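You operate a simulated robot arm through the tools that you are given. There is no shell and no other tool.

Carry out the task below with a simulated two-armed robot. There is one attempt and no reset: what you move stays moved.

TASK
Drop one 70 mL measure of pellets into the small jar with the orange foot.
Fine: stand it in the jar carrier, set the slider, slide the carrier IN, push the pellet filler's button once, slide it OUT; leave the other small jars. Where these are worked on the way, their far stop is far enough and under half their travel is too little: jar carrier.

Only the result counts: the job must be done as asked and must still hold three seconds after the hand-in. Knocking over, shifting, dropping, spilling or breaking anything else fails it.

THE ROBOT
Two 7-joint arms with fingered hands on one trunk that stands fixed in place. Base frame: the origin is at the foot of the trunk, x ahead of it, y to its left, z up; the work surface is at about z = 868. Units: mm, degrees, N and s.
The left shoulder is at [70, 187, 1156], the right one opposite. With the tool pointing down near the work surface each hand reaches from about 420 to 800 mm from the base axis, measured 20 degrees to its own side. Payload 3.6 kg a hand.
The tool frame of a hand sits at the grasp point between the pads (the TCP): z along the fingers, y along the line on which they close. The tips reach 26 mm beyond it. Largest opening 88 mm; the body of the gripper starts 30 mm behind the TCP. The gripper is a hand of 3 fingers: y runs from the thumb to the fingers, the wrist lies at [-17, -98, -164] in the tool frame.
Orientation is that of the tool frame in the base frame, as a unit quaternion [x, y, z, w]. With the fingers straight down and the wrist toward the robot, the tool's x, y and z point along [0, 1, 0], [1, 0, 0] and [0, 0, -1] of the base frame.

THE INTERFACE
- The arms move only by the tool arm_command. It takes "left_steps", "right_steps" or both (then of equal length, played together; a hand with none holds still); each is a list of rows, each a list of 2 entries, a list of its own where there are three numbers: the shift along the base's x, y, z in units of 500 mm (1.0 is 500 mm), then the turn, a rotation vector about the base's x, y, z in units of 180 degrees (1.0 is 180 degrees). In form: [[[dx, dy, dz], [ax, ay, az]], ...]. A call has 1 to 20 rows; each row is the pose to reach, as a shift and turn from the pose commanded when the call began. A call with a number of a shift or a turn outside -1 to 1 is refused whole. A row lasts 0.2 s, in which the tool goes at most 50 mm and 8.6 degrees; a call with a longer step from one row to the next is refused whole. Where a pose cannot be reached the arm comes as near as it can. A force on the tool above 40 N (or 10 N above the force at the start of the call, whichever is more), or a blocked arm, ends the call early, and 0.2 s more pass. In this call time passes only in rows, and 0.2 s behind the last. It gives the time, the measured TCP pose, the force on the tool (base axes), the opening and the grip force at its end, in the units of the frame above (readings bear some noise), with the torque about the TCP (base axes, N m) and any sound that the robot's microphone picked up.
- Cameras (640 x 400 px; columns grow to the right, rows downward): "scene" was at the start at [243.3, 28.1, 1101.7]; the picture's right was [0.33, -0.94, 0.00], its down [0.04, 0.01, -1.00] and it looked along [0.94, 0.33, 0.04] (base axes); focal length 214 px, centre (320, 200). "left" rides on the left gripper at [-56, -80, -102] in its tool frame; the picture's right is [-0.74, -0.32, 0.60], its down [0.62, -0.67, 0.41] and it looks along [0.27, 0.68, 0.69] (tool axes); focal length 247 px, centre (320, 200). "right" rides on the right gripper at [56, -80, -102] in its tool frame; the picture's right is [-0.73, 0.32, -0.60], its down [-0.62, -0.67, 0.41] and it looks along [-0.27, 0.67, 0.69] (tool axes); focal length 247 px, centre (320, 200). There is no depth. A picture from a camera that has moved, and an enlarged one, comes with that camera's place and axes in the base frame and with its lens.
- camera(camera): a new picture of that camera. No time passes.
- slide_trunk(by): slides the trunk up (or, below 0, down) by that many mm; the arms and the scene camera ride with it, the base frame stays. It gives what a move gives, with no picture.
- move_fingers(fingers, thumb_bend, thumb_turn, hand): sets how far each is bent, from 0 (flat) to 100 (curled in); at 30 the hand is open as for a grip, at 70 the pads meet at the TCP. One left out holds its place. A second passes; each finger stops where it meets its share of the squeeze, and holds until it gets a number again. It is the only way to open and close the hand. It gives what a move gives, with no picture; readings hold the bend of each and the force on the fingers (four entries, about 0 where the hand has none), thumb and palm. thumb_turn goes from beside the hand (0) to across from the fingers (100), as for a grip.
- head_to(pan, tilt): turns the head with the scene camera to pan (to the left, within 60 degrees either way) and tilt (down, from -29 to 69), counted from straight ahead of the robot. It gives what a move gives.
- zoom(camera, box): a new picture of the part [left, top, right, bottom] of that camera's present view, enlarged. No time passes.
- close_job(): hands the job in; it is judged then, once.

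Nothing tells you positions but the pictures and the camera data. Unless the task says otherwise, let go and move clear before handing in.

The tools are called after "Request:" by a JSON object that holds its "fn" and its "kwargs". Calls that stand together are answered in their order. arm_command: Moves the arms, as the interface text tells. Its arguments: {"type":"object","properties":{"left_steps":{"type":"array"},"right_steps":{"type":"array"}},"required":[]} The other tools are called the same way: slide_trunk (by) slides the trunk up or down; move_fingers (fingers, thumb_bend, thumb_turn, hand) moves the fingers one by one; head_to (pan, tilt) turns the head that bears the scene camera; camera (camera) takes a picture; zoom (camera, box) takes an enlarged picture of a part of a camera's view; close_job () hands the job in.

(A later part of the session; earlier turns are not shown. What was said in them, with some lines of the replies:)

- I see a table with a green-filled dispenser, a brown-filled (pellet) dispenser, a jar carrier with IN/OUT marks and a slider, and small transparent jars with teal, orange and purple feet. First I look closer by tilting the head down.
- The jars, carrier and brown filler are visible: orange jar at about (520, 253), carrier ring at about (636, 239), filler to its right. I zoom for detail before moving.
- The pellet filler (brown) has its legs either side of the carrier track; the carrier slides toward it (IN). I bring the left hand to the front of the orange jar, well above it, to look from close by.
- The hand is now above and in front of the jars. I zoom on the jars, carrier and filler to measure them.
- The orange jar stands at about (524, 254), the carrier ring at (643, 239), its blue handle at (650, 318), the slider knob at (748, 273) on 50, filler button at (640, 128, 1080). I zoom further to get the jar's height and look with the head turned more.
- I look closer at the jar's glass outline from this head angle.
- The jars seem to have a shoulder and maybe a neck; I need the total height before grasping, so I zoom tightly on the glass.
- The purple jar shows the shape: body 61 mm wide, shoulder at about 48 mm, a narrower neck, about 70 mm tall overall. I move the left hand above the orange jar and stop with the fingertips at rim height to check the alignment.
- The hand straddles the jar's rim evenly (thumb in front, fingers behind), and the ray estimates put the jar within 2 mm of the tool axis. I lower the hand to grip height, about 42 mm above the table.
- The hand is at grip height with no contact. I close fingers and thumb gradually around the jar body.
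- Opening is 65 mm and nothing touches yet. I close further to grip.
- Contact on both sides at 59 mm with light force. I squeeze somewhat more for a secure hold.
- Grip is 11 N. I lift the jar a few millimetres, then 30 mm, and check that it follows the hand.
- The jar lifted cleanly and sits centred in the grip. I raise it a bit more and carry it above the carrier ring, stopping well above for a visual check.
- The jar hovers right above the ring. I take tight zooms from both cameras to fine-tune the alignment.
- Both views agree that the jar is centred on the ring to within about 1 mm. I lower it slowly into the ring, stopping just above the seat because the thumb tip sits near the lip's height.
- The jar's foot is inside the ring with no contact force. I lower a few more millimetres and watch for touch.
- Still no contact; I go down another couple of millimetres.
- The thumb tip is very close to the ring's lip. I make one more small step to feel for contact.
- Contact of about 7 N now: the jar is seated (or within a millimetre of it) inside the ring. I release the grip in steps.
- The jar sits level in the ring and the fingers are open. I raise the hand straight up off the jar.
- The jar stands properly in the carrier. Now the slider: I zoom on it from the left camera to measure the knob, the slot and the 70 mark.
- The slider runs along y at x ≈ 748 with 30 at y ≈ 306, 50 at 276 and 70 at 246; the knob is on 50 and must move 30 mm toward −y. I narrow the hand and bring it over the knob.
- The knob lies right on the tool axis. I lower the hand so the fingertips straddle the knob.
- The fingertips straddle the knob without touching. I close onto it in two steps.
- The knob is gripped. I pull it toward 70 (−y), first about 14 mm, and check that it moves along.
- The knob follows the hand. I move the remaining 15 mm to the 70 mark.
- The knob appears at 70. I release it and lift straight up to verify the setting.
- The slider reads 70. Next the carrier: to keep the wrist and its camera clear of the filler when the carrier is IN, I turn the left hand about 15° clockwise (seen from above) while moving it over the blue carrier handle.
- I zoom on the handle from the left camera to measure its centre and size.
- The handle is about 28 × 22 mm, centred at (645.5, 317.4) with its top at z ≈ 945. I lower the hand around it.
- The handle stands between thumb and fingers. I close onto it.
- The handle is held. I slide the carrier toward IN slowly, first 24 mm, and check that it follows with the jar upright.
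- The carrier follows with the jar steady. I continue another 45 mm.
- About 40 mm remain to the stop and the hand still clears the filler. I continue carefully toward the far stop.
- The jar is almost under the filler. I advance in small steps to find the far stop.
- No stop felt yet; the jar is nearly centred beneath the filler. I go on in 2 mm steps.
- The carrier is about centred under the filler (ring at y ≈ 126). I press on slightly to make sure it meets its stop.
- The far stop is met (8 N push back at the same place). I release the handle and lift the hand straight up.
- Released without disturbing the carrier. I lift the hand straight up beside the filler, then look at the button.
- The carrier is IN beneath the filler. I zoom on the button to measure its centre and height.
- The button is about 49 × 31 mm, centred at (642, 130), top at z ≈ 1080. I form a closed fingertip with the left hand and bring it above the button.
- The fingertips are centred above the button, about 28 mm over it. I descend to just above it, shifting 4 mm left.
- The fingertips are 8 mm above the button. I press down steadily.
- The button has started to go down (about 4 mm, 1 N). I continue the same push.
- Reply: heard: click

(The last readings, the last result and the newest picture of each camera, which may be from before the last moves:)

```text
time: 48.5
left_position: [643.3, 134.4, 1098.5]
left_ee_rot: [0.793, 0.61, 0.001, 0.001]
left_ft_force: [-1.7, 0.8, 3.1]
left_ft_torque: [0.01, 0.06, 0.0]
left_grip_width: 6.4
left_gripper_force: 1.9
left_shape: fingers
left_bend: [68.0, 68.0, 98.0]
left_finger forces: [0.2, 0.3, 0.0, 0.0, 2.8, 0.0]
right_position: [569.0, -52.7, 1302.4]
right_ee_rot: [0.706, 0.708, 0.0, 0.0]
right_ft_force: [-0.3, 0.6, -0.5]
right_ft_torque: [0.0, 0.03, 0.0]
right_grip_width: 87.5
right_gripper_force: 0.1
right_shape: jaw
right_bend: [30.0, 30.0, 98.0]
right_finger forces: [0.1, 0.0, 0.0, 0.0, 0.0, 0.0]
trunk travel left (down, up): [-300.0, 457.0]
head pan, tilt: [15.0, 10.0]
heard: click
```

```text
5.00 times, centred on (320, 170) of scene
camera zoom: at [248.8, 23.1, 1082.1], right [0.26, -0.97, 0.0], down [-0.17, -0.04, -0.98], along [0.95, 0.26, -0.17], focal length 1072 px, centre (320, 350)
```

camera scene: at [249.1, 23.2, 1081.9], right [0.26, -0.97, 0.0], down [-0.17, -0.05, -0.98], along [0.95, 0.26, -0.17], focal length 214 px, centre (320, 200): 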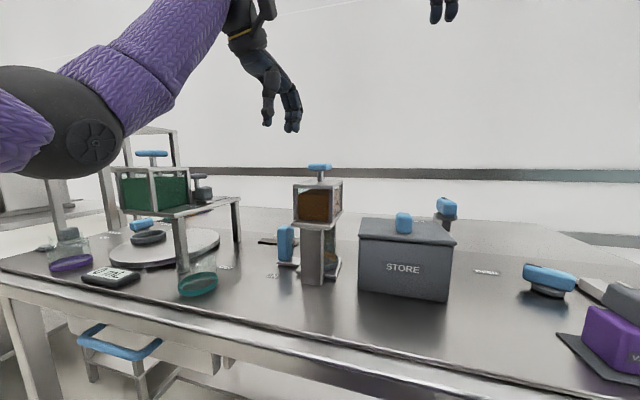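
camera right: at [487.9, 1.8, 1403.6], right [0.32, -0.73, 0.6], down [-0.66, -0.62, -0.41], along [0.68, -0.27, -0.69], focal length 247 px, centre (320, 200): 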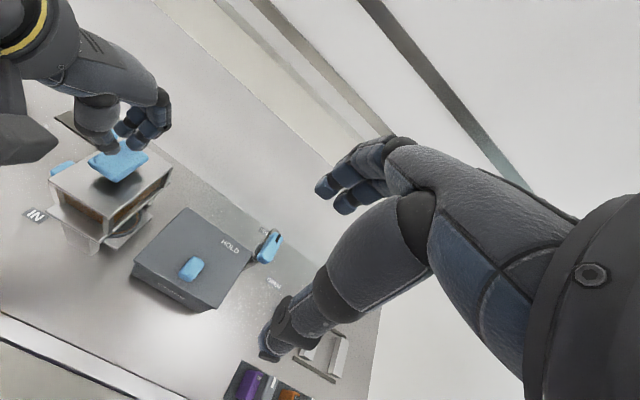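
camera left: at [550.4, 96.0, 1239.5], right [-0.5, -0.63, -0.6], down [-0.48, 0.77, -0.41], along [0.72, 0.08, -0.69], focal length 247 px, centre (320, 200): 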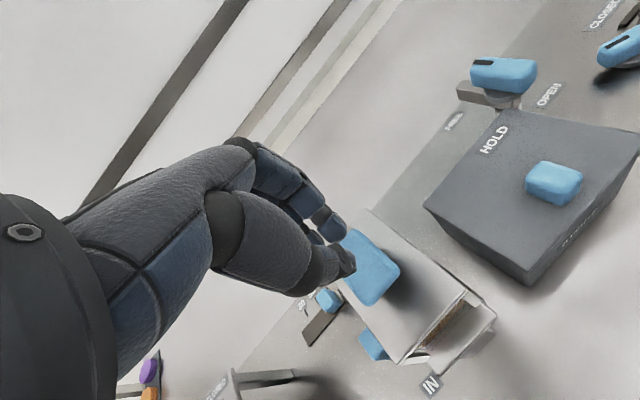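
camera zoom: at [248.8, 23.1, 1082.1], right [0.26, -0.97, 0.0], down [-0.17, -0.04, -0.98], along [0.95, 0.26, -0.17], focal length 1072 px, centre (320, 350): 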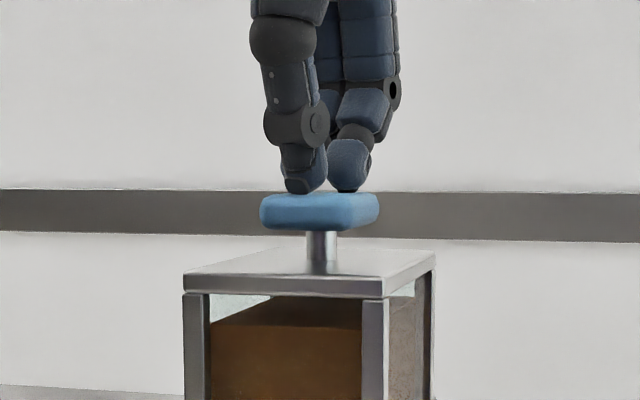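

A click was heard and the hopper level dipped: the button has been pushed once. I lift the hand clear, straight up.

Request:
{"fn": "arm_command", "kwargs": {"left_steps": [[[0, 0, 0.03], [0, 0, 0]], [[0, 0, 0.08], [0, 0, 0]], [[0, 0, 0.15], [0, 0, 0]]]}}

Request:
{"fn": "zoom", "kwargs": {"camera": "scene", "box": [270, 150, 370, 290]}}

Request:
{"fn": "zoom", "kwargs": {"camera": "right", "box": [0, 80, 200, 260]}}

```text
time: 49.3
left_position: [642.5, 134.0, 1172.9]
left_ee_rot: [0.793, 0.609, -0.001, -0.001]
left_ft_force: [-0.3, 0.9, -0.4]
left_ft_torque: [0.01, -0.03, 0.01]
left_grip_width: 6.4
left_gripper_force: 0.1
left_shape: fingers
left_bend: [68.0, 68.0, 97.0]
left_finger forces: [0.1, 0.0, 0.0, 0.0, 0.0, 0.0]
right_position: [567.6, -54.0, 1303.8]
right_ee_rot: [0.706, 0.708, 0.0, 0.0]
right_ft_force: [0.0, 0.2, 0.8]
right_ft_torque: [0.01, -0.02, 0.01]
right_grip_width: 87.9
right_gripper_force: 0.1
right_shape: jaw
right_bend: [30.0, 30.0, 98.0]
right_finger forces: [0.0, 0.0, 0.1, 0.1, 0.1, 0.0]
trunk travel left (down, up): [-300.0, 457.0]
head pan, tilt: [15.0, 10.0]
```

```text
2.86 times, centred on (320, 220) of scene
camera zoom: at [248.9, 22.8, 1082.0], right [0.26, -0.97, 0.0], down [-0.17, -0.04, -0.98], along [0.95, 0.26, -0.17], focal length 613 px, centre (320, 143)
```

zoom: 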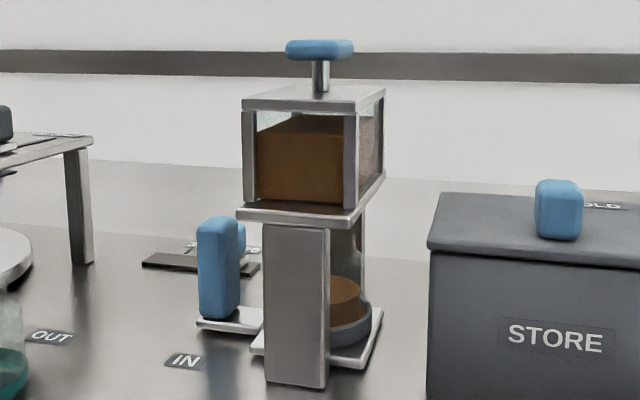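

```text
2.22 times, centred on (100, 170) of right
camera zoom: at [487.4, 1.8, 1403.8], right [0.32, -0.73, 0.6], down [-0.66, -0.62, -0.41], along [0.68, -0.27, -0.69], focal length 549 px, centre (809, 267)
```

zoom: 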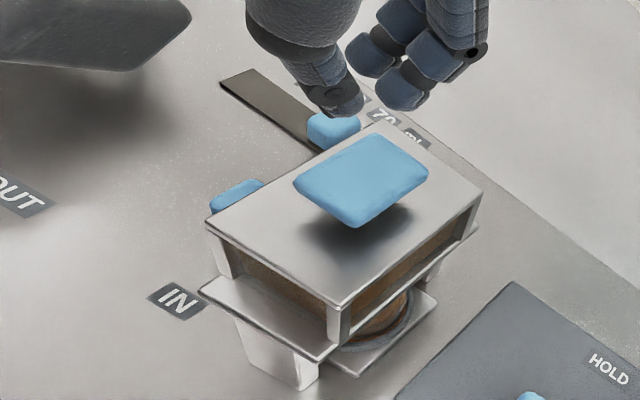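

Pellets are in the jar and the button is back up. I return the hand above the carrier handle to slide it OUT.

Request:
{"fn": "move_fingers", "kwargs": {"hand": "left", "fingers": 44, "thumb_bend": 44}}

Request:
{"fn": "arm_command", "kwargs": {"left_steps": [[[0.002, 0.05, 0], [0, 0, 0]], [[0.004, 0.1, 0], [0, 0, 0]], [[0.006, 0.15, 0], [0, 0, 0]]]}}

Request:
{"fn": "head_to", "kwargs": {"pan": 35, "tilt": 30}}

Request:
{"fn": "zoom", "kwargs": {"camera": "left", "box": [360, 240, 520, 360]}}

Request:
{"fn": "camera", "kwargs": {"camera": "scene"}}

```text
time: 50.3
left_position: [643.3, 133.6, 1172.5]
left_ee_rot: [0.793, 0.609, -0.001, 0.0]
left_ft_force: [0.8, -0.4, -0.3]
left_ft_torque: [0.02, -0.03, 0.01]
left_grip_width: 57.6
left_gripper_force: 0.0
left_shape: fingers
left_bend: [44.0, 44.0, 97.0]
left_finger forces: [0.0, 0.0, 0.0, 0.0, 0.0, 0.1]
right_position: [568.3, -54.4, 1302.7]
right_ee_rot: [0.707, 0.708, -0.001, 0.0]
right_ft_force: [-1.0, 0.0, -0.1]
right_ft_torque: [-0.04, 0.01, 0.0]
right_grip_width: 87.7
right_gripper_force: 0.0
right_shape: jaw
right_bend: [30.0, 30.0, 98.0]
right_finger forces: [0.0, 0.0, 0.1, 0.0, 0.0, 0.0]
trunk travel left (down, up): [-300.0, 457.0]
head pan, tilt: [15.0, 10.0]
```

```text
time: 51.1
left_position: [644.7, 211.1, 1172.5]
left_ee_rot: [0.793, 0.609, -0.001, 0.0]
left_ft_force: [0.3, 0.3, -0.7]
left_ft_torque: [0.04, 0.01, 0.03]
left_grip_width: 57.8
left_gripper_force: 0.1
left_shape: fingers
left_bend: [44.0, 44.0, 97.0]
left_finger forces: [0.0, 0.0, 0.0, 0.0, 0.0, 0.0]
right_position: [567.7, -51.5, 1302.4]
right_ee_rot: [0.706, 0.708, -0.001, 0.0]
right_ft_force: [0.1, -0.2, 0.2]
right_ft_torque: [0.0, 0.01, 0.01]
right_grip_width: 87.7
right_gripper_force: 0.0
right_shape: jaw
right_bend: [30.0, 30.0, 98.0]
right_finger forces: [0.1, 0.1, 0.0, 0.0, 0.0, 0.1]
trunk travel left (down, up): [-300.0, 457.0]
head pan, tilt: [15.0, 10.0]
```

```text
time: 51.9
left_position: [645.1, 209.3, 1172.2]
left_ee_rot: [0.793, 0.61, 0.0, 0.0]
left_ft_force: [0.7, -0.3, -0.2]
left_ft_torque: [-0.04, 0.01, -0.01]
left_grip_width: 57.8
left_gripper_force: 0.1
left_shape: fingers
left_bend: [44.0, 44.0, 97.0]
left_finger forces: [0.1, 0.1, 0.0, 0.0, 0.0, 0.0]
right_position: [566.8, -53.2, 1302.6]
right_ee_rot: [0.707, 0.708, 0.001, 0.001]
right_ft_force: [0.0, -0.2, -0.1]
right_ft_torque: [0.01, -0.03, 0.02]
right_grip_width: 87.9
right_gripper_force: 0.0
right_shape: jaw
right_bend: [30.0, 30.0, 98.0]
right_finger forces: [0.0, 0.1, 0.0, 0.0, 0.1, 0.1]
trunk travel left (down, up): [-300.0, 457.0]
head pan, tilt: [35.0, 30.0]
```

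```text
3.33 times, centred on (440, 300) of left
camera zoom: at [553.5, 175.3, 1274.7], right [-0.5, -0.63, -0.6], down [-0.48, 0.77, -0.41], along [0.72, 0.08, -0.69], focal length 823 px, centre (-80, -133)
```

zoom: 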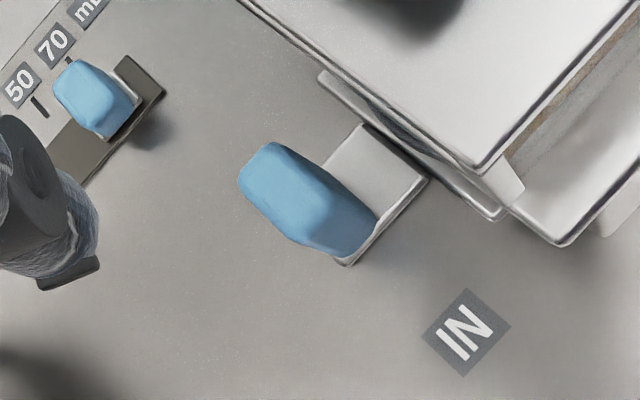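

```text
taken
camera scene: at [233.5, 50.9, 1049.7], right [0.57, -0.82, 0.0], down [-0.41, -0.29, -0.87], along [0.71, 0.5, -0.5], focal length 214 px, centre (320, 200)
```

scene: 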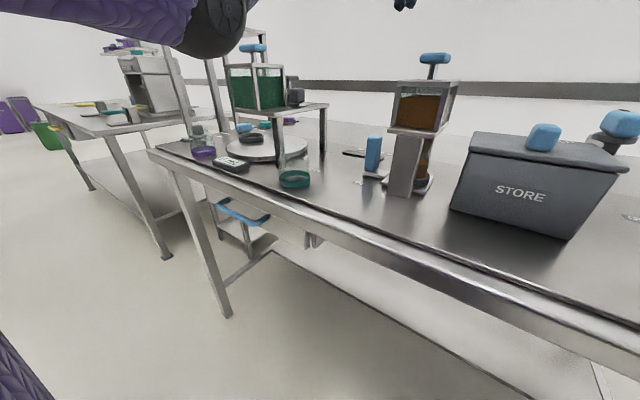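

The handle is at about (646, 207), straight below the hand. I descend around it.

Request:
{"fn": "arm_command", "kwargs": {"left_steps": [[[0, 0, -0.09], [0, 0, 0]], [[0, 0, -0.18], [0, 0, 0]], [[0, 0, -0.27], [0, 0, 0]], [[0, 0, -0.35], [0, 0, 0]], [[0, 0, -0.41], [0, 0, 0]], [[0, 0, -0.46], [0, 0, 0]], [[0, 0, -0.49], [0, 0, 0]]]}}

Request:
{"fn": "camera", "kwargs": {"camera": "left"}}

Request:
{"fn": "zoom", "kwargs": {"camera": "scene", "box": [330, 100, 450, 200]}}

```text
time: 53.5
left_position: [645.0, 209.6, 928.7]
left_ee_rot: [0.793, 0.609, 0.001, 0.0]
left_ft_force: [-0.1, -0.3, -0.4]
left_ft_torque: [0.0, 0.0, 0.03]
left_grip_width: 57.9
left_gripper_force: 0.0
left_shape: fingers
left_bend: [44.0, 44.0, 97.0]
left_finger forces: [0.0, 0.0, 0.0, 0.1, 0.1, 0.0]
right_position: [569.2, -54.2, 1302.5]
right_ee_rot: [0.706, 0.708, -0.001, 0.0]
right_ft_force: [0.5, -1.2, 0.7]
right_ft_torque: [-0.04, 0.01, -0.02]
right_grip_width: 87.9
right_gripper_force: 0.0
right_shape: jaw
right_bend: [30.0, 30.0, 98.0]
right_finger forces: [0.0, 0.0, 0.0, 0.2, 0.0, 0.0]
trunk travel left (down, up): [-300.0, 457.0]
head pan, tilt: [35.0, 30.0]
```

```text
taken
camera left: at [553.8, 176.0, 1030.6], right [-0.5, -0.63, -0.6], down [-0.48, 0.77, -0.41], along [0.72, 0.08, -0.69], focal length 247 px, centre (320, 200)
```

left: 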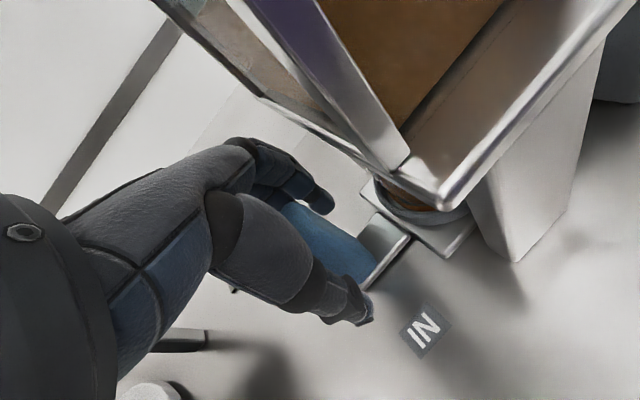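

```text
4.00 times, centred on (390, 150) of scene
camera zoom: at [233.5, 50.9, 1049.6], right [0.57, -0.82, 0.0], down [-0.41, -0.29, -0.87], along [0.71, 0.5, -0.5], focal length 858 px, centre (40, 400)
```

zoom: 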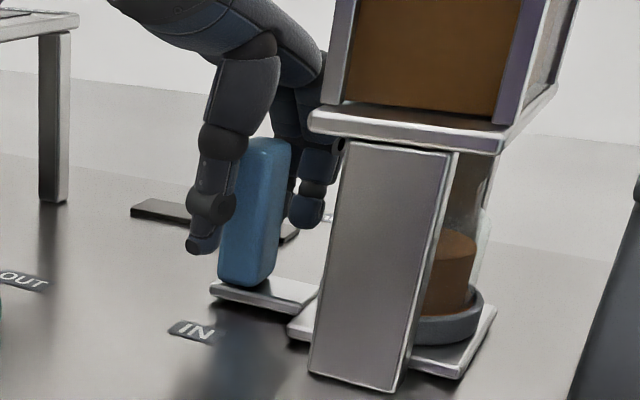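

The jar holds pellets and the handle is between thumb and fingers. I close on it again.

Request:
{"fn": "move_fingers", "kwargs": {"hand": "left", "fingers": 55, "thumb_bend": 55}}

Request:
{"fn": "move_fingers", "kwargs": {"hand": "left", "fingers": 66, "thumb_bend": 66}}

Request:
{"fn": "zoom", "kwargs": {"camera": "scene", "box": [330, 100, 450, 200]}}

```text
time: 54.5
left_position: [644.7, 210.4, 927.7]
left_ee_rot: [0.793, 0.609, 0.0, 0.001]
left_ft_force: [1.4, -0.7, -0.5]
left_ft_torque: [-0.03, -0.01, -0.01]
left_grip_width: 35.4
left_gripper_force: 0.5
left_shape: fingers
left_bend: [54.0, 55.0, 97.0]
left_finger forces: [1.3, 0.0, 0.0, 0.0, 0.0, 0.0]
right_position: [568.0, -54.1, 1301.5]
right_ee_rot: [0.707, 0.708, -0.001, -0.001]
right_ft_force: [0.0, -1.3, 0.6]
right_ft_torque: [0.01, 0.02, 0.0]
right_grip_width: 87.8
right_gripper_force: 0.1
right_shape: jaw
right_bend: [30.0, 30.0, 98.0]
right_finger forces: [0.0, 0.0, 0.0, 0.0, 0.0, 0.0]
trunk travel left (down, up): [-300.0, 457.0]
head pan, tilt: [35.0, 30.0]
```

```text
time: 55.5
left_position: [646.3, 210.5, 928.4]
left_ee_rot: [0.793, 0.61, 0.0, 0.0]
left_ft_force: [8.4, -1.3, 0.4]
left_ft_torque: [-0.04, -0.22, 0.09]
left_grip_width: 30.6
left_gripper_force: 10.3
left_shape: fingers
left_bend: [57.0, 59.0, 97.0]
left_finger forces: [14.1, 0.0, 0.0, 0.0, 6.4, 0.0]
right_position: [568.5, -54.3, 1301.4]
right_ee_rot: [0.707, 0.708, 0.0, -0.001]
right_ft_force: [-0.2, -0.2, 0.2]
right_ft_torque: [-0.03, -0.04, -0.01]
right_grip_width: 88.0
right_gripper_force: 0.1
right_shape: jaw
right_bend: [30.0, 30.0, 98.0]
right_finger forces: [0.1, 0.0, 0.0, 0.0, 0.1, 0.1]
trunk travel left (down, up): [-300.0, 457.0]
head pan, tilt: [35.0, 30.0]
```

```text
4.00 times, centred on (390, 150) of scene
camera zoom: at [234.1, 50.8, 1049.5], right [0.57, -0.82, 0.0], down [-0.41, -0.29, -0.87], along [0.71, 0.5, -0.5], focal length 858 px, centre (40, 400)
```

zoom: 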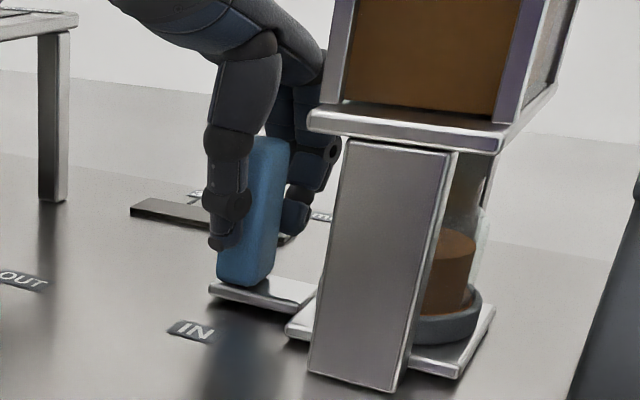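

Grip is 10 N. I slide the carrier OUT (+y) gently, first about 27 mm, and check.

Request:
{"fn": "arm_command", "kwargs": {"left_steps": [[[0, 0.006, 0], [0, 0, 0]], [[0, 0.014, 0], [0, 0, 0]], [[0, 0.024, 0], [0, 0, 0]], [[0, 0.034, 0], [0, 0, 0]], [[0, 0.044, 0], [0, 0, 0]], [[0, 0.054, 0], [0, 0, 0]]]}}

Request:
{"fn": "zoom", "kwargs": {"camera": "scene", "box": [310, 80, 450, 200]}}

Request:
{"fn": "camera", "kwargs": {"camera": "left"}}

```text
time: 56.9
left_position: [646.9, 236.5, 926.9]
left_ee_rot: [0.793, 0.61, 0.0, 0.0]
left_ft_force: [6.9, -0.8, 4.4]
left_ft_torque: [-0.07, -0.23, 0.15]
left_grip_width: 30.4
left_gripper_force: 10.2
left_shape: fingers
left_bend: [57.0, 59.0, 97.0]
left_finger forces: [13.6, 0.0, 0.1, 0.0, 6.7, 0.1]
right_position: [568.3, -52.8, 1302.2]
right_ee_rot: [0.706, 0.708, -0.001, -0.001]
right_ft_force: [-0.1, -0.2, -0.5]
right_ft_torque: [0.04, 0.0, 0.0]
right_grip_width: 87.4
right_gripper_force: 0.0
right_shape: jaw
right_bend: [30.0, 30.0, 98.0]
right_finger forces: [0.0, 0.0, 0.1, 0.1, 0.1, 0.0]
trunk travel left (down, up): [-300.0, 457.0]
head pan, tilt: [35.0, 30.0]
```

```text
3.33 times, centred on (380, 140) of scene
camera zoom: at [233.7, 50.8, 1049.6], right [0.57, -0.82, 0.0], down [-0.41, -0.29, -0.87], along [0.71, 0.5, -0.5], focal length 715 px, centre (120, 400)
```

zoom: 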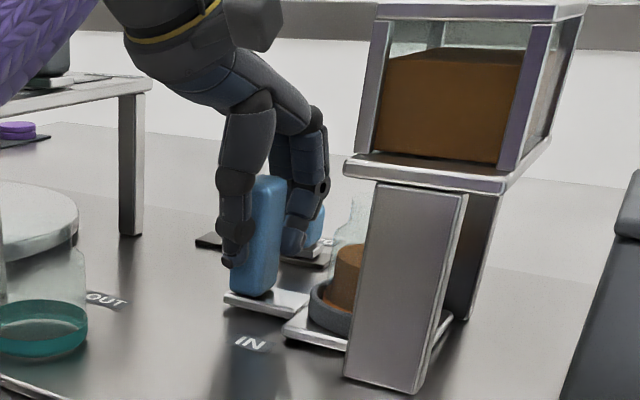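

```text
taken
camera left: at [554.4, 202.1, 1030.3], right [-0.5, -0.63, -0.6], down [-0.48, 0.77, -0.41], along [0.72, 0.08, -0.69], focal length 247 px, centre (320, 200)
```

left: 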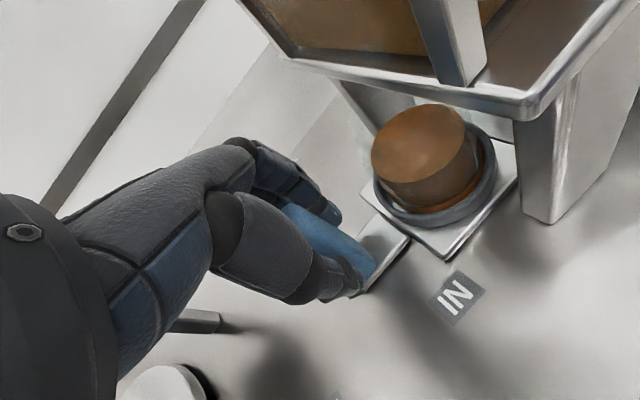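

The carrier follows and the filled jar stays upright. I continue toward OUT at an even pace.

Request:
{"fn": "arm_command", "kwargs": {"left_steps": [[[0, 0.012, 0], [0, 0, 0]], [[0, 0.024, 0], [0, 0, 0]], [[0, 0.036, 0], [0, 0, 0]], [[0, 0.048, 0], [0, 0, 0]], [[0, 0.06, 0], [0, 0, 0]], [[0, 0.072, 0], [0, 0, 0]], [[0, 0.084, 0], [0, 0, 0]], [[0, 0.096, 0], [0, 0, 0]], [[0, 0.108, 0], [0, 0, 0]], [[0, 0.12, 0], [0, 0, 0]]]}}

Request:
{"fn": "zoom", "kwargs": {"camera": "scene", "box": [290, 80, 430, 190]}}

Request:
{"fn": "camera", "kwargs": {"camera": "left"}}

```text
time: 59.1
left_position: [644.9, 296.3, 927.7]
left_ee_rot: [0.793, 0.61, 0.0, -0.001]
left_ft_force: [5.1, -0.1, 6.8]
left_ft_torque: [-0.09, -0.16, 0.09]
left_grip_width: 30.4
left_gripper_force: 10.3
left_shape: fingers
left_bend: [58.0, 59.0, 97.0]
left_finger forces: [12.8, 0.1, 0.0, 0.0, 7.5, 0.1]
right_position: [568.2, -54.1, 1302.7]
right_ee_rot: [0.707, 0.707, 0.0, -0.001]
right_ft_force: [0.1, 0.2, 0.5]
right_ft_torque: [-0.01, -0.01, -0.02]
right_grip_width: 87.6
right_gripper_force: 0.0
right_shape: jaw
right_bend: [30.0, 30.0, 98.0]
right_finger forces: [0.0, 0.0, 0.0, 0.1, 0.0, 0.0]
trunk travel left (down, up): [-300.0, 457.0]
head pan, tilt: [35.0, 30.0]
```

```text
3.64 times, centred on (360, 135) of scene
camera zoom: at [233.3, 50.7, 1049.7], right [0.57, -0.82, 0.0], down [-0.41, -0.29, -0.87], along [0.71, 0.5, -0.5], focal length 780 px, centre (174, 436)
```

zoom: 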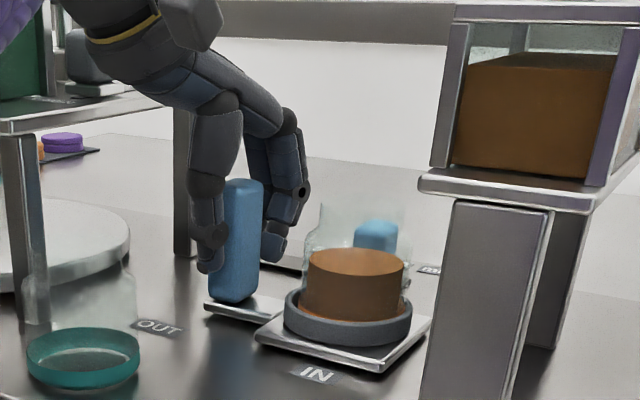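

```text
taken
camera left: at [554.6, 262.2, 1030.0], right [-0.5, -0.63, -0.6], down [-0.48, 0.77, -0.41], along [0.72, 0.09, -0.69], focal length 247 px, centre (320, 200)
```

left: 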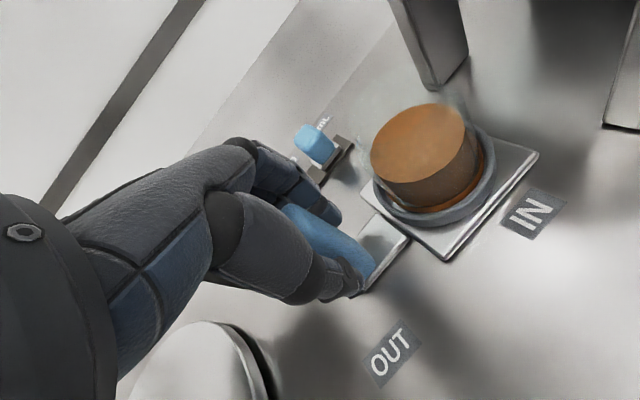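

About 23 mm remain to the OUT stop. I continue and then creep until the stop is felt.

Request:
{"fn": "arm_command", "kwargs": {"left_steps": [[[0, 0.01, 0], [0, 0, 0]], [[0, 0.02, 0], [0, 0, 0]], [[0, 0.03, 0], [0, 0, 0]], [[0, 0.038, 0], [0, 0, 0]]]}}

Request:
{"fn": "arm_command", "kwargs": {"left_steps": [[[0, 0.003, 0], [0, 0, 0]], [[0, 0.006, 0], [0, 0, 0]]]}}

Request:
{"fn": "zoom", "kwargs": {"camera": "scene", "box": [290, 80, 430, 190]}}

```text
time: 60.1
left_position: [646.1, 314.1, 927.1]
left_ee_rot: [0.793, 0.61, 0.0, -0.002]
left_ft_force: [4.3, 1.3, 4.9]
left_ft_torque: [-0.03, -0.17, 0.05]
left_grip_width: 30.5
left_gripper_force: 9.7
left_shape: fingers
left_bend: [58.0, 59.0, 98.0]
left_finger forces: [11.6, 0.0, 0.0, 0.0, 7.8, 0.0]
right_position: [568.0, -53.4, 1302.5]
right_ee_rot: [0.706, 0.708, 0.0, -0.001]
right_ft_force: [0.3, -0.2, 0.3]
right_ft_torque: [0.0, 0.02, 0.0]
right_grip_width: 87.6
right_gripper_force: 0.1
right_shape: jaw
right_bend: [30.0, 30.0, 98.0]
right_finger forces: [0.0, 0.0, 0.1, 0.0, 0.1, 0.0]
trunk travel left (down, up): [-300.0, 457.0]
head pan, tilt: [35.0, 30.0]
```

```text
time: 60.7
left_position: [645.5, 316.9, 928.1]
left_ee_rot: [0.793, 0.61, -0.001, 0.0]
left_ft_force: [5.2, 1.7, 2.4]
left_ft_torque: [-0.04, -0.15, 0.06]
left_grip_width: 30.4
left_gripper_force: 9.4
left_shape: fingers
left_bend: [58.0, 59.0, 98.0]
left_finger forces: [11.7, 0.0, 0.0, 0.0, 7.4, 0.0]
right_position: [570.1, -54.3, 1301.5]
right_ee_rot: [0.706, 0.708, -0.001, 0.0]
right_ft_force: [0.0, 0.1, 0.9]
right_ft_torque: [0.0, 0.0, -0.02]
right_grip_width: 87.9
right_gripper_force: 0.1
right_shape: jaw
right_bend: [30.0, 30.0, 98.0]
right_finger forces: [0.1, 0.0, 0.1, 0.0, 0.0, 0.1]
trunk travel left (down, up): [-300.0, 457.0]
head pan, tilt: [35.0, 30.0]
```

```text
3.64 times, centred on (360, 135) of scene
camera zoom: at [233.7, 50.9, 1049.5], right [0.57, -0.82, 0.0], down [-0.41, -0.29, -0.87], along [0.71, 0.5, -0.5], focal length 780 px, centre (174, 436)
```

zoom: 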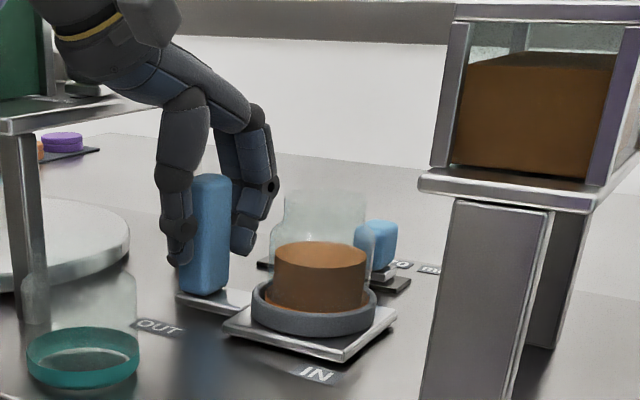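

The carrier is back to within about a millimetre of its original OUT place. I creep a little further to feel the stop.

Request:
{"fn": "arm_command", "kwargs": {"left_steps": [[[0, 0.003, 0], [0, 0, 0]], [[0, 0.006, 0], [0, 0, 0]], [[0, 0.009, 0], [0, 0, 0]]]}}

Request:
{"fn": "zoom", "kwargs": {"camera": "scene", "box": [290, 80, 430, 190]}}

```text
time: 61.5
left_position: [646.6, 321.1, 927.6]
left_ee_rot: [0.794, 0.608, -0.001, 0.0]
left_ft_force: [5.7, -6.7, 3.7]
left_ft_torque: [-0.14, -0.18, 0.1]
left_grip_width: 30.5
left_gripper_force: 10.6
left_shape: fingers
left_bend: [58.0, 59.0, 97.0]
left_finger forces: [14.2, 0.0, 0.0, 0.0, 6.9, 0.1]
right_position: [569.1, -53.5, 1302.2]
right_ee_rot: [0.707, 0.708, -0.001, -0.001]
right_ft_force: [-1.0, -0.2, 0.5]
right_ft_torque: [0.0, -0.04, -0.01]
right_grip_width: 87.7
right_gripper_force: 0.1
right_shape: jaw
right_bend: [30.0, 30.0, 98.0]
right_finger forces: [0.0, 0.1, 0.1, 0.0, 0.1, 0.0]
trunk travel left (down, up): [-300.0, 457.0]
head pan, tilt: [35.0, 30.0]
```

```text
3.64 times, centred on (360, 135) of scene
camera zoom: at [233.8, 50.0, 1049.6], right [0.57, -0.82, 0.0], down [-0.41, -0.29, -0.87], along [0.71, 0.5, -0.5], focal length 780 px, centre (174, 436)
```

zoom: 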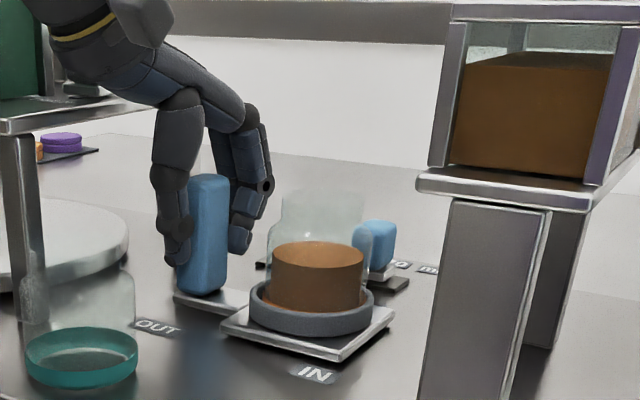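

The OUT stop is met (7 N). I release the handle and lift away.

Request:
{"fn": "move_fingers", "kwargs": {"hand": "left", "fingers": 54, "thumb_bend": 54}}

Request:
{"fn": "move_fingers", "kwargs": {"hand": "left", "fingers": 42, "thumb_bend": 42}}

Request:
{"fn": "arm_command", "kwargs": {"left_steps": [[[0, -0.004, 0.02], [0, 0, 0]], [[0, -0.006, 0.06], [0, 0, 0]], [[0, -0.006, 0.12], [0, 0, 0]], [[0, -0.006, 0.2], [0, 0, 0]], [[0, -0.006, 0.28], [0, 0, 0]], [[0, -0.006, 0.36], [0, 0, 0]], [[0, -0.006, 0.44], [0, 0, 0]]]}}

Request:
{"fn": "camera", "kwargs": {"camera": "left"}}

Request:
{"fn": "zoom", "kwargs": {"camera": "scene", "box": [260, 80, 440, 200]}}

Request:
{"fn": "camera", "kwargs": {"camera": "scene"}}

```text
time: 62.5
left_position: [646.4, 322.8, 927.2]
left_ee_rot: [0.792, 0.61, 0.0, 0.0]
left_ft_force: [0.5, 0.3, -0.5]
left_ft_torque: [-0.01, -0.01, -0.01]
left_grip_width: 36.7
left_gripper_force: 0.6
left_shape: fingers
left_bend: [54.0, 54.0, 97.0]
left_finger forces: [0.2, 0.0, 0.0, 0.0, 0.0, 0.0]
right_position: [568.1, -53.9, 1301.0]
right_ee_rot: [0.706, 0.708, 0.0, 0.0]
right_ft_force: [-0.7, 0.3, -0.2]
right_ft_torque: [0.0, 0.0, 0.0]
right_grip_width: 87.6
right_gripper_force: 0.0
right_shape: jaw
right_bend: [30.0, 30.0, 98.0]
right_finger forces: [0.0, 0.0, 0.1, 0.0, 0.0, 0.1]
trunk travel left (down, up): [-300.0, 457.0]
head pan, tilt: [35.0, 30.0]
```

```text
time: 63.5
left_position: [645.8, 322.6, 928.0]
left_ee_rot: [0.793, 0.609, 0.0, 0.0]
left_ft_force: [-0.2, -0.1, -0.2]
left_ft_torque: [-0.02, 0.0, 0.02]
left_grip_width: 62.1
left_gripper_force: 0.1
left_shape: fingers
left_bend: [42.0, 42.0, 97.0]
left_finger forces: [0.0, 0.1, 0.1, 0.0, 0.0, 0.1]
right_position: [567.5, -52.9, 1302.3]
right_ee_rot: [0.707, 0.707, 0.0, 0.0]
right_ft_force: [0.5, 0.3, -0.3]
right_ft_torque: [-0.03, 0.0, 0.01]
right_grip_width: 87.6
right_gripper_force: 0.1
right_shape: jaw
right_bend: [30.0, 30.0, 98.0]
right_finger forces: [0.0, 0.0, 0.0, 0.1, 0.0, 0.0]
trunk travel left (down, up): [-300.0, 457.0]
head pan, tilt: [35.0, 30.0]
```

```text
time: 65.1
left_position: [646.8, 317.7, 1147.9]
left_ee_rot: [0.793, 0.609, 0.0, 0.0]
left_ft_force: [-0.5, 0.1, 0.9]
left_ft_torque: [0.01, 0.04, 0.02]
left_grip_width: 62.3
left_gripper_force: 0.0
left_shape: fingers
left_bend: [42.0, 42.0, 97.0]
left_finger forces: [0.0, 0.0, 0.0, 0.1, 0.0, 0.0]
right_position: [569.1, -53.1, 1302.7]
right_ee_rot: [0.707, 0.708, 0.0, 0.0]
right_ft_force: [-0.1, -0.5, -0.8]
right_ft_torque: [0.01, -0.01, 0.0]
right_grip_width: 87.9
right_gripper_force: 0.1
right_shape: jaw
right_bend: [30.0, 30.0, 98.0]
right_finger forces: [0.0, 0.0, 0.1, 0.1, 0.0, 0.1]
trunk travel left (down, up): [-300.0, 457.0]
head pan, tilt: [35.0, 30.0]
```

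```text
taken
camera left: at [555.4, 283.5, 1249.7], right [-0.5, -0.63, -0.6], down [-0.48, 0.77, -0.41], along [0.72, 0.08, -0.69], focal length 247 px, centre (320, 200)
```

left: 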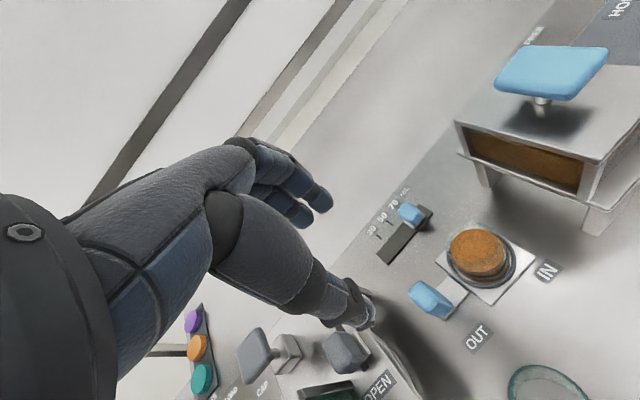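

```text
3.33 times, centred on (350, 140) of scene
camera zoom: at [233.1, 50.6, 1049.7], right [0.57, -0.82, 0.0], down [-0.41, -0.29, -0.87], along [0.71, 0.5, -0.5], focal length 715 px, centre (220, 400)
```

zoom: 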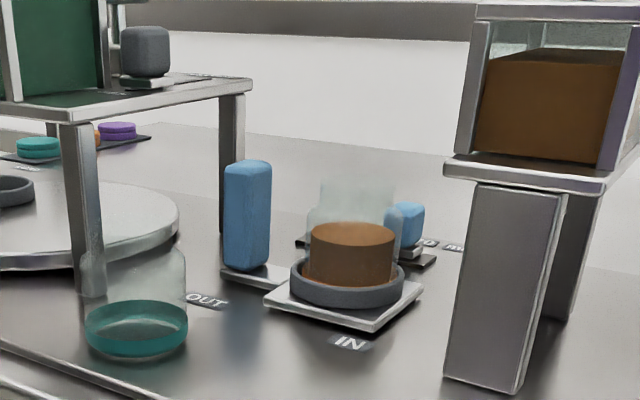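

```text
taken
camera scene: at [233.1, 50.6, 1049.7], right [0.57, -0.82, 0.0], down [-0.41, -0.29, -0.87], along [0.71, 0.5, -0.5], focal length 214 px, centre (320, 200)
```

scene: 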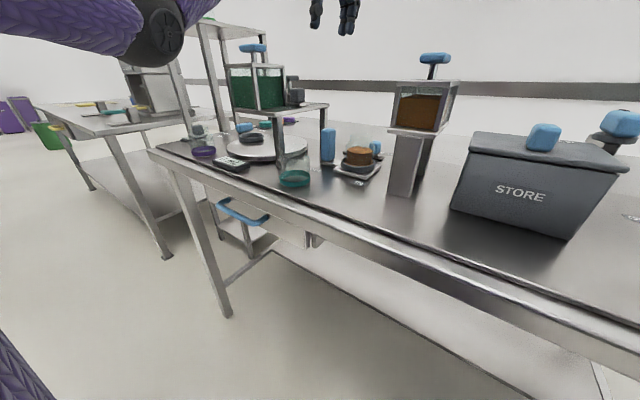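

The filled jar stands in the carrier at OUT, and the hand is clear. I do a last close check of jar, slider and surroundings before handing in.

Request:
{"fn": "zoom", "kwargs": {"camera": "left", "box": [360, 170, 560, 340]}}

Request:
{"fn": "zoom", "kwargs": {"camera": "scene", "box": [330, 125, 400, 185]}}

Request:
{"fn": "zoom", "kwargs": {"camera": "right", "box": [0, 80, 200, 260]}}

```text
2.35 times, centred on (460, 255) of left
camera zoom: at [555.4, 283.5, 1249.7], right [-0.5, -0.63, -0.6], down [-0.48, 0.77, -0.41], along [0.72, 0.08, -0.69], focal length 581 px, centre (-9, 71)
```

zoom: 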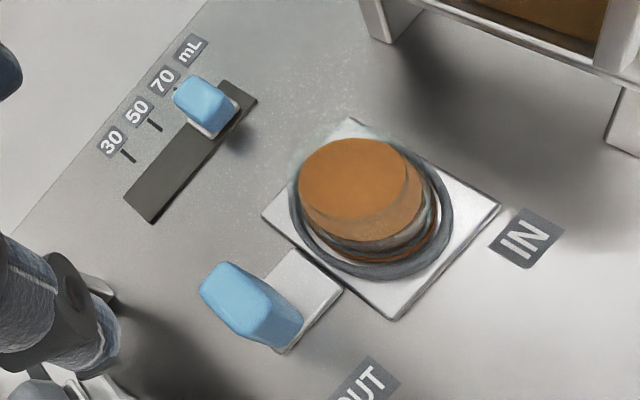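

```text
6.67 times, centred on (365, 155) of scene
camera zoom: at [233.1, 50.6, 1049.7], right [0.57, -0.82, 0.0], down [-0.41, -0.29, -0.87], along [0.71, 0.5, -0.5], focal length 1430 px, centre (20, 500)
```

zoom: 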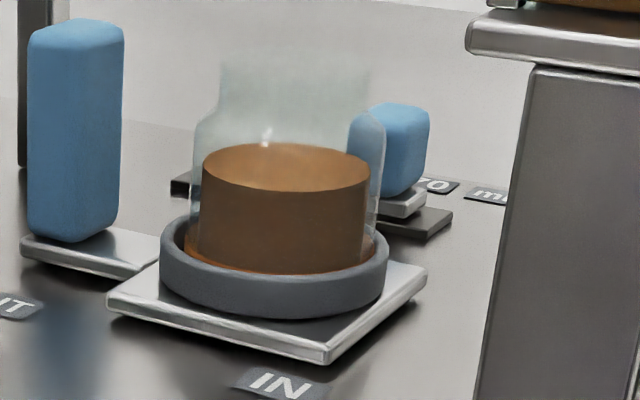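

```text
2.22 times, centred on (100, 170) of right
camera zoom: at [487.4, 1.8, 1403.8], right [0.32, -0.73, 0.6], down [-0.66, -0.62, -0.41], along [0.68, -0.27, -0.69], focal length 549 px, centre (809, 267)
```

zoom: 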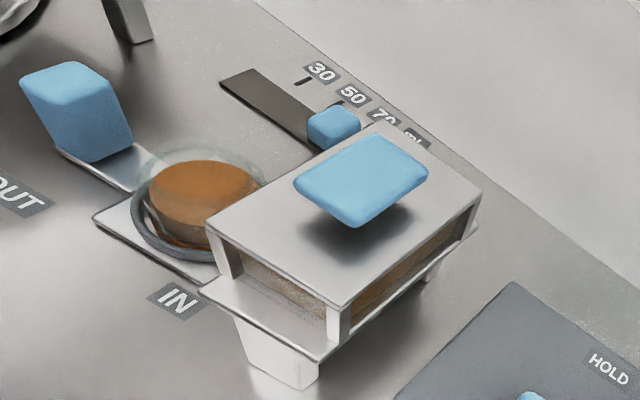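

The jar with the orange foot stands upright in the carrier at OUT. It holds one measure of pellets, the slider is on 70, the button is back up, and nothing else was disturbed. Both hands are clear, so I hand in the job.

Request:
{"fn": "close_job", "kwargs": {}}

```text
The job is handed in.
```

The job is handed in. The small jar with the orange foot stands upright in the jar carrier with one measure of pellets in it, dispensed at the 70 mL setting.

- **Slider:** I moved it from 50 to 70, and it still reads 70.
- **Carrier:** I slid it IN until it met the far stop, then back OUT until it met the stop there.
- **Button:** I pushed the pellet filler's button once. There was a click, the pellets dropped into the jar, and the button came back up.
- **Surroundings:** I did not touch the other small jars, and the final pictures show nothing knocked over or spilled.

I judged the amount by the slider setting and the single click. From the pictures, the pellets stand about 30 mm deep, which fits roughly 70 mL. The jar was not weighed or measured.
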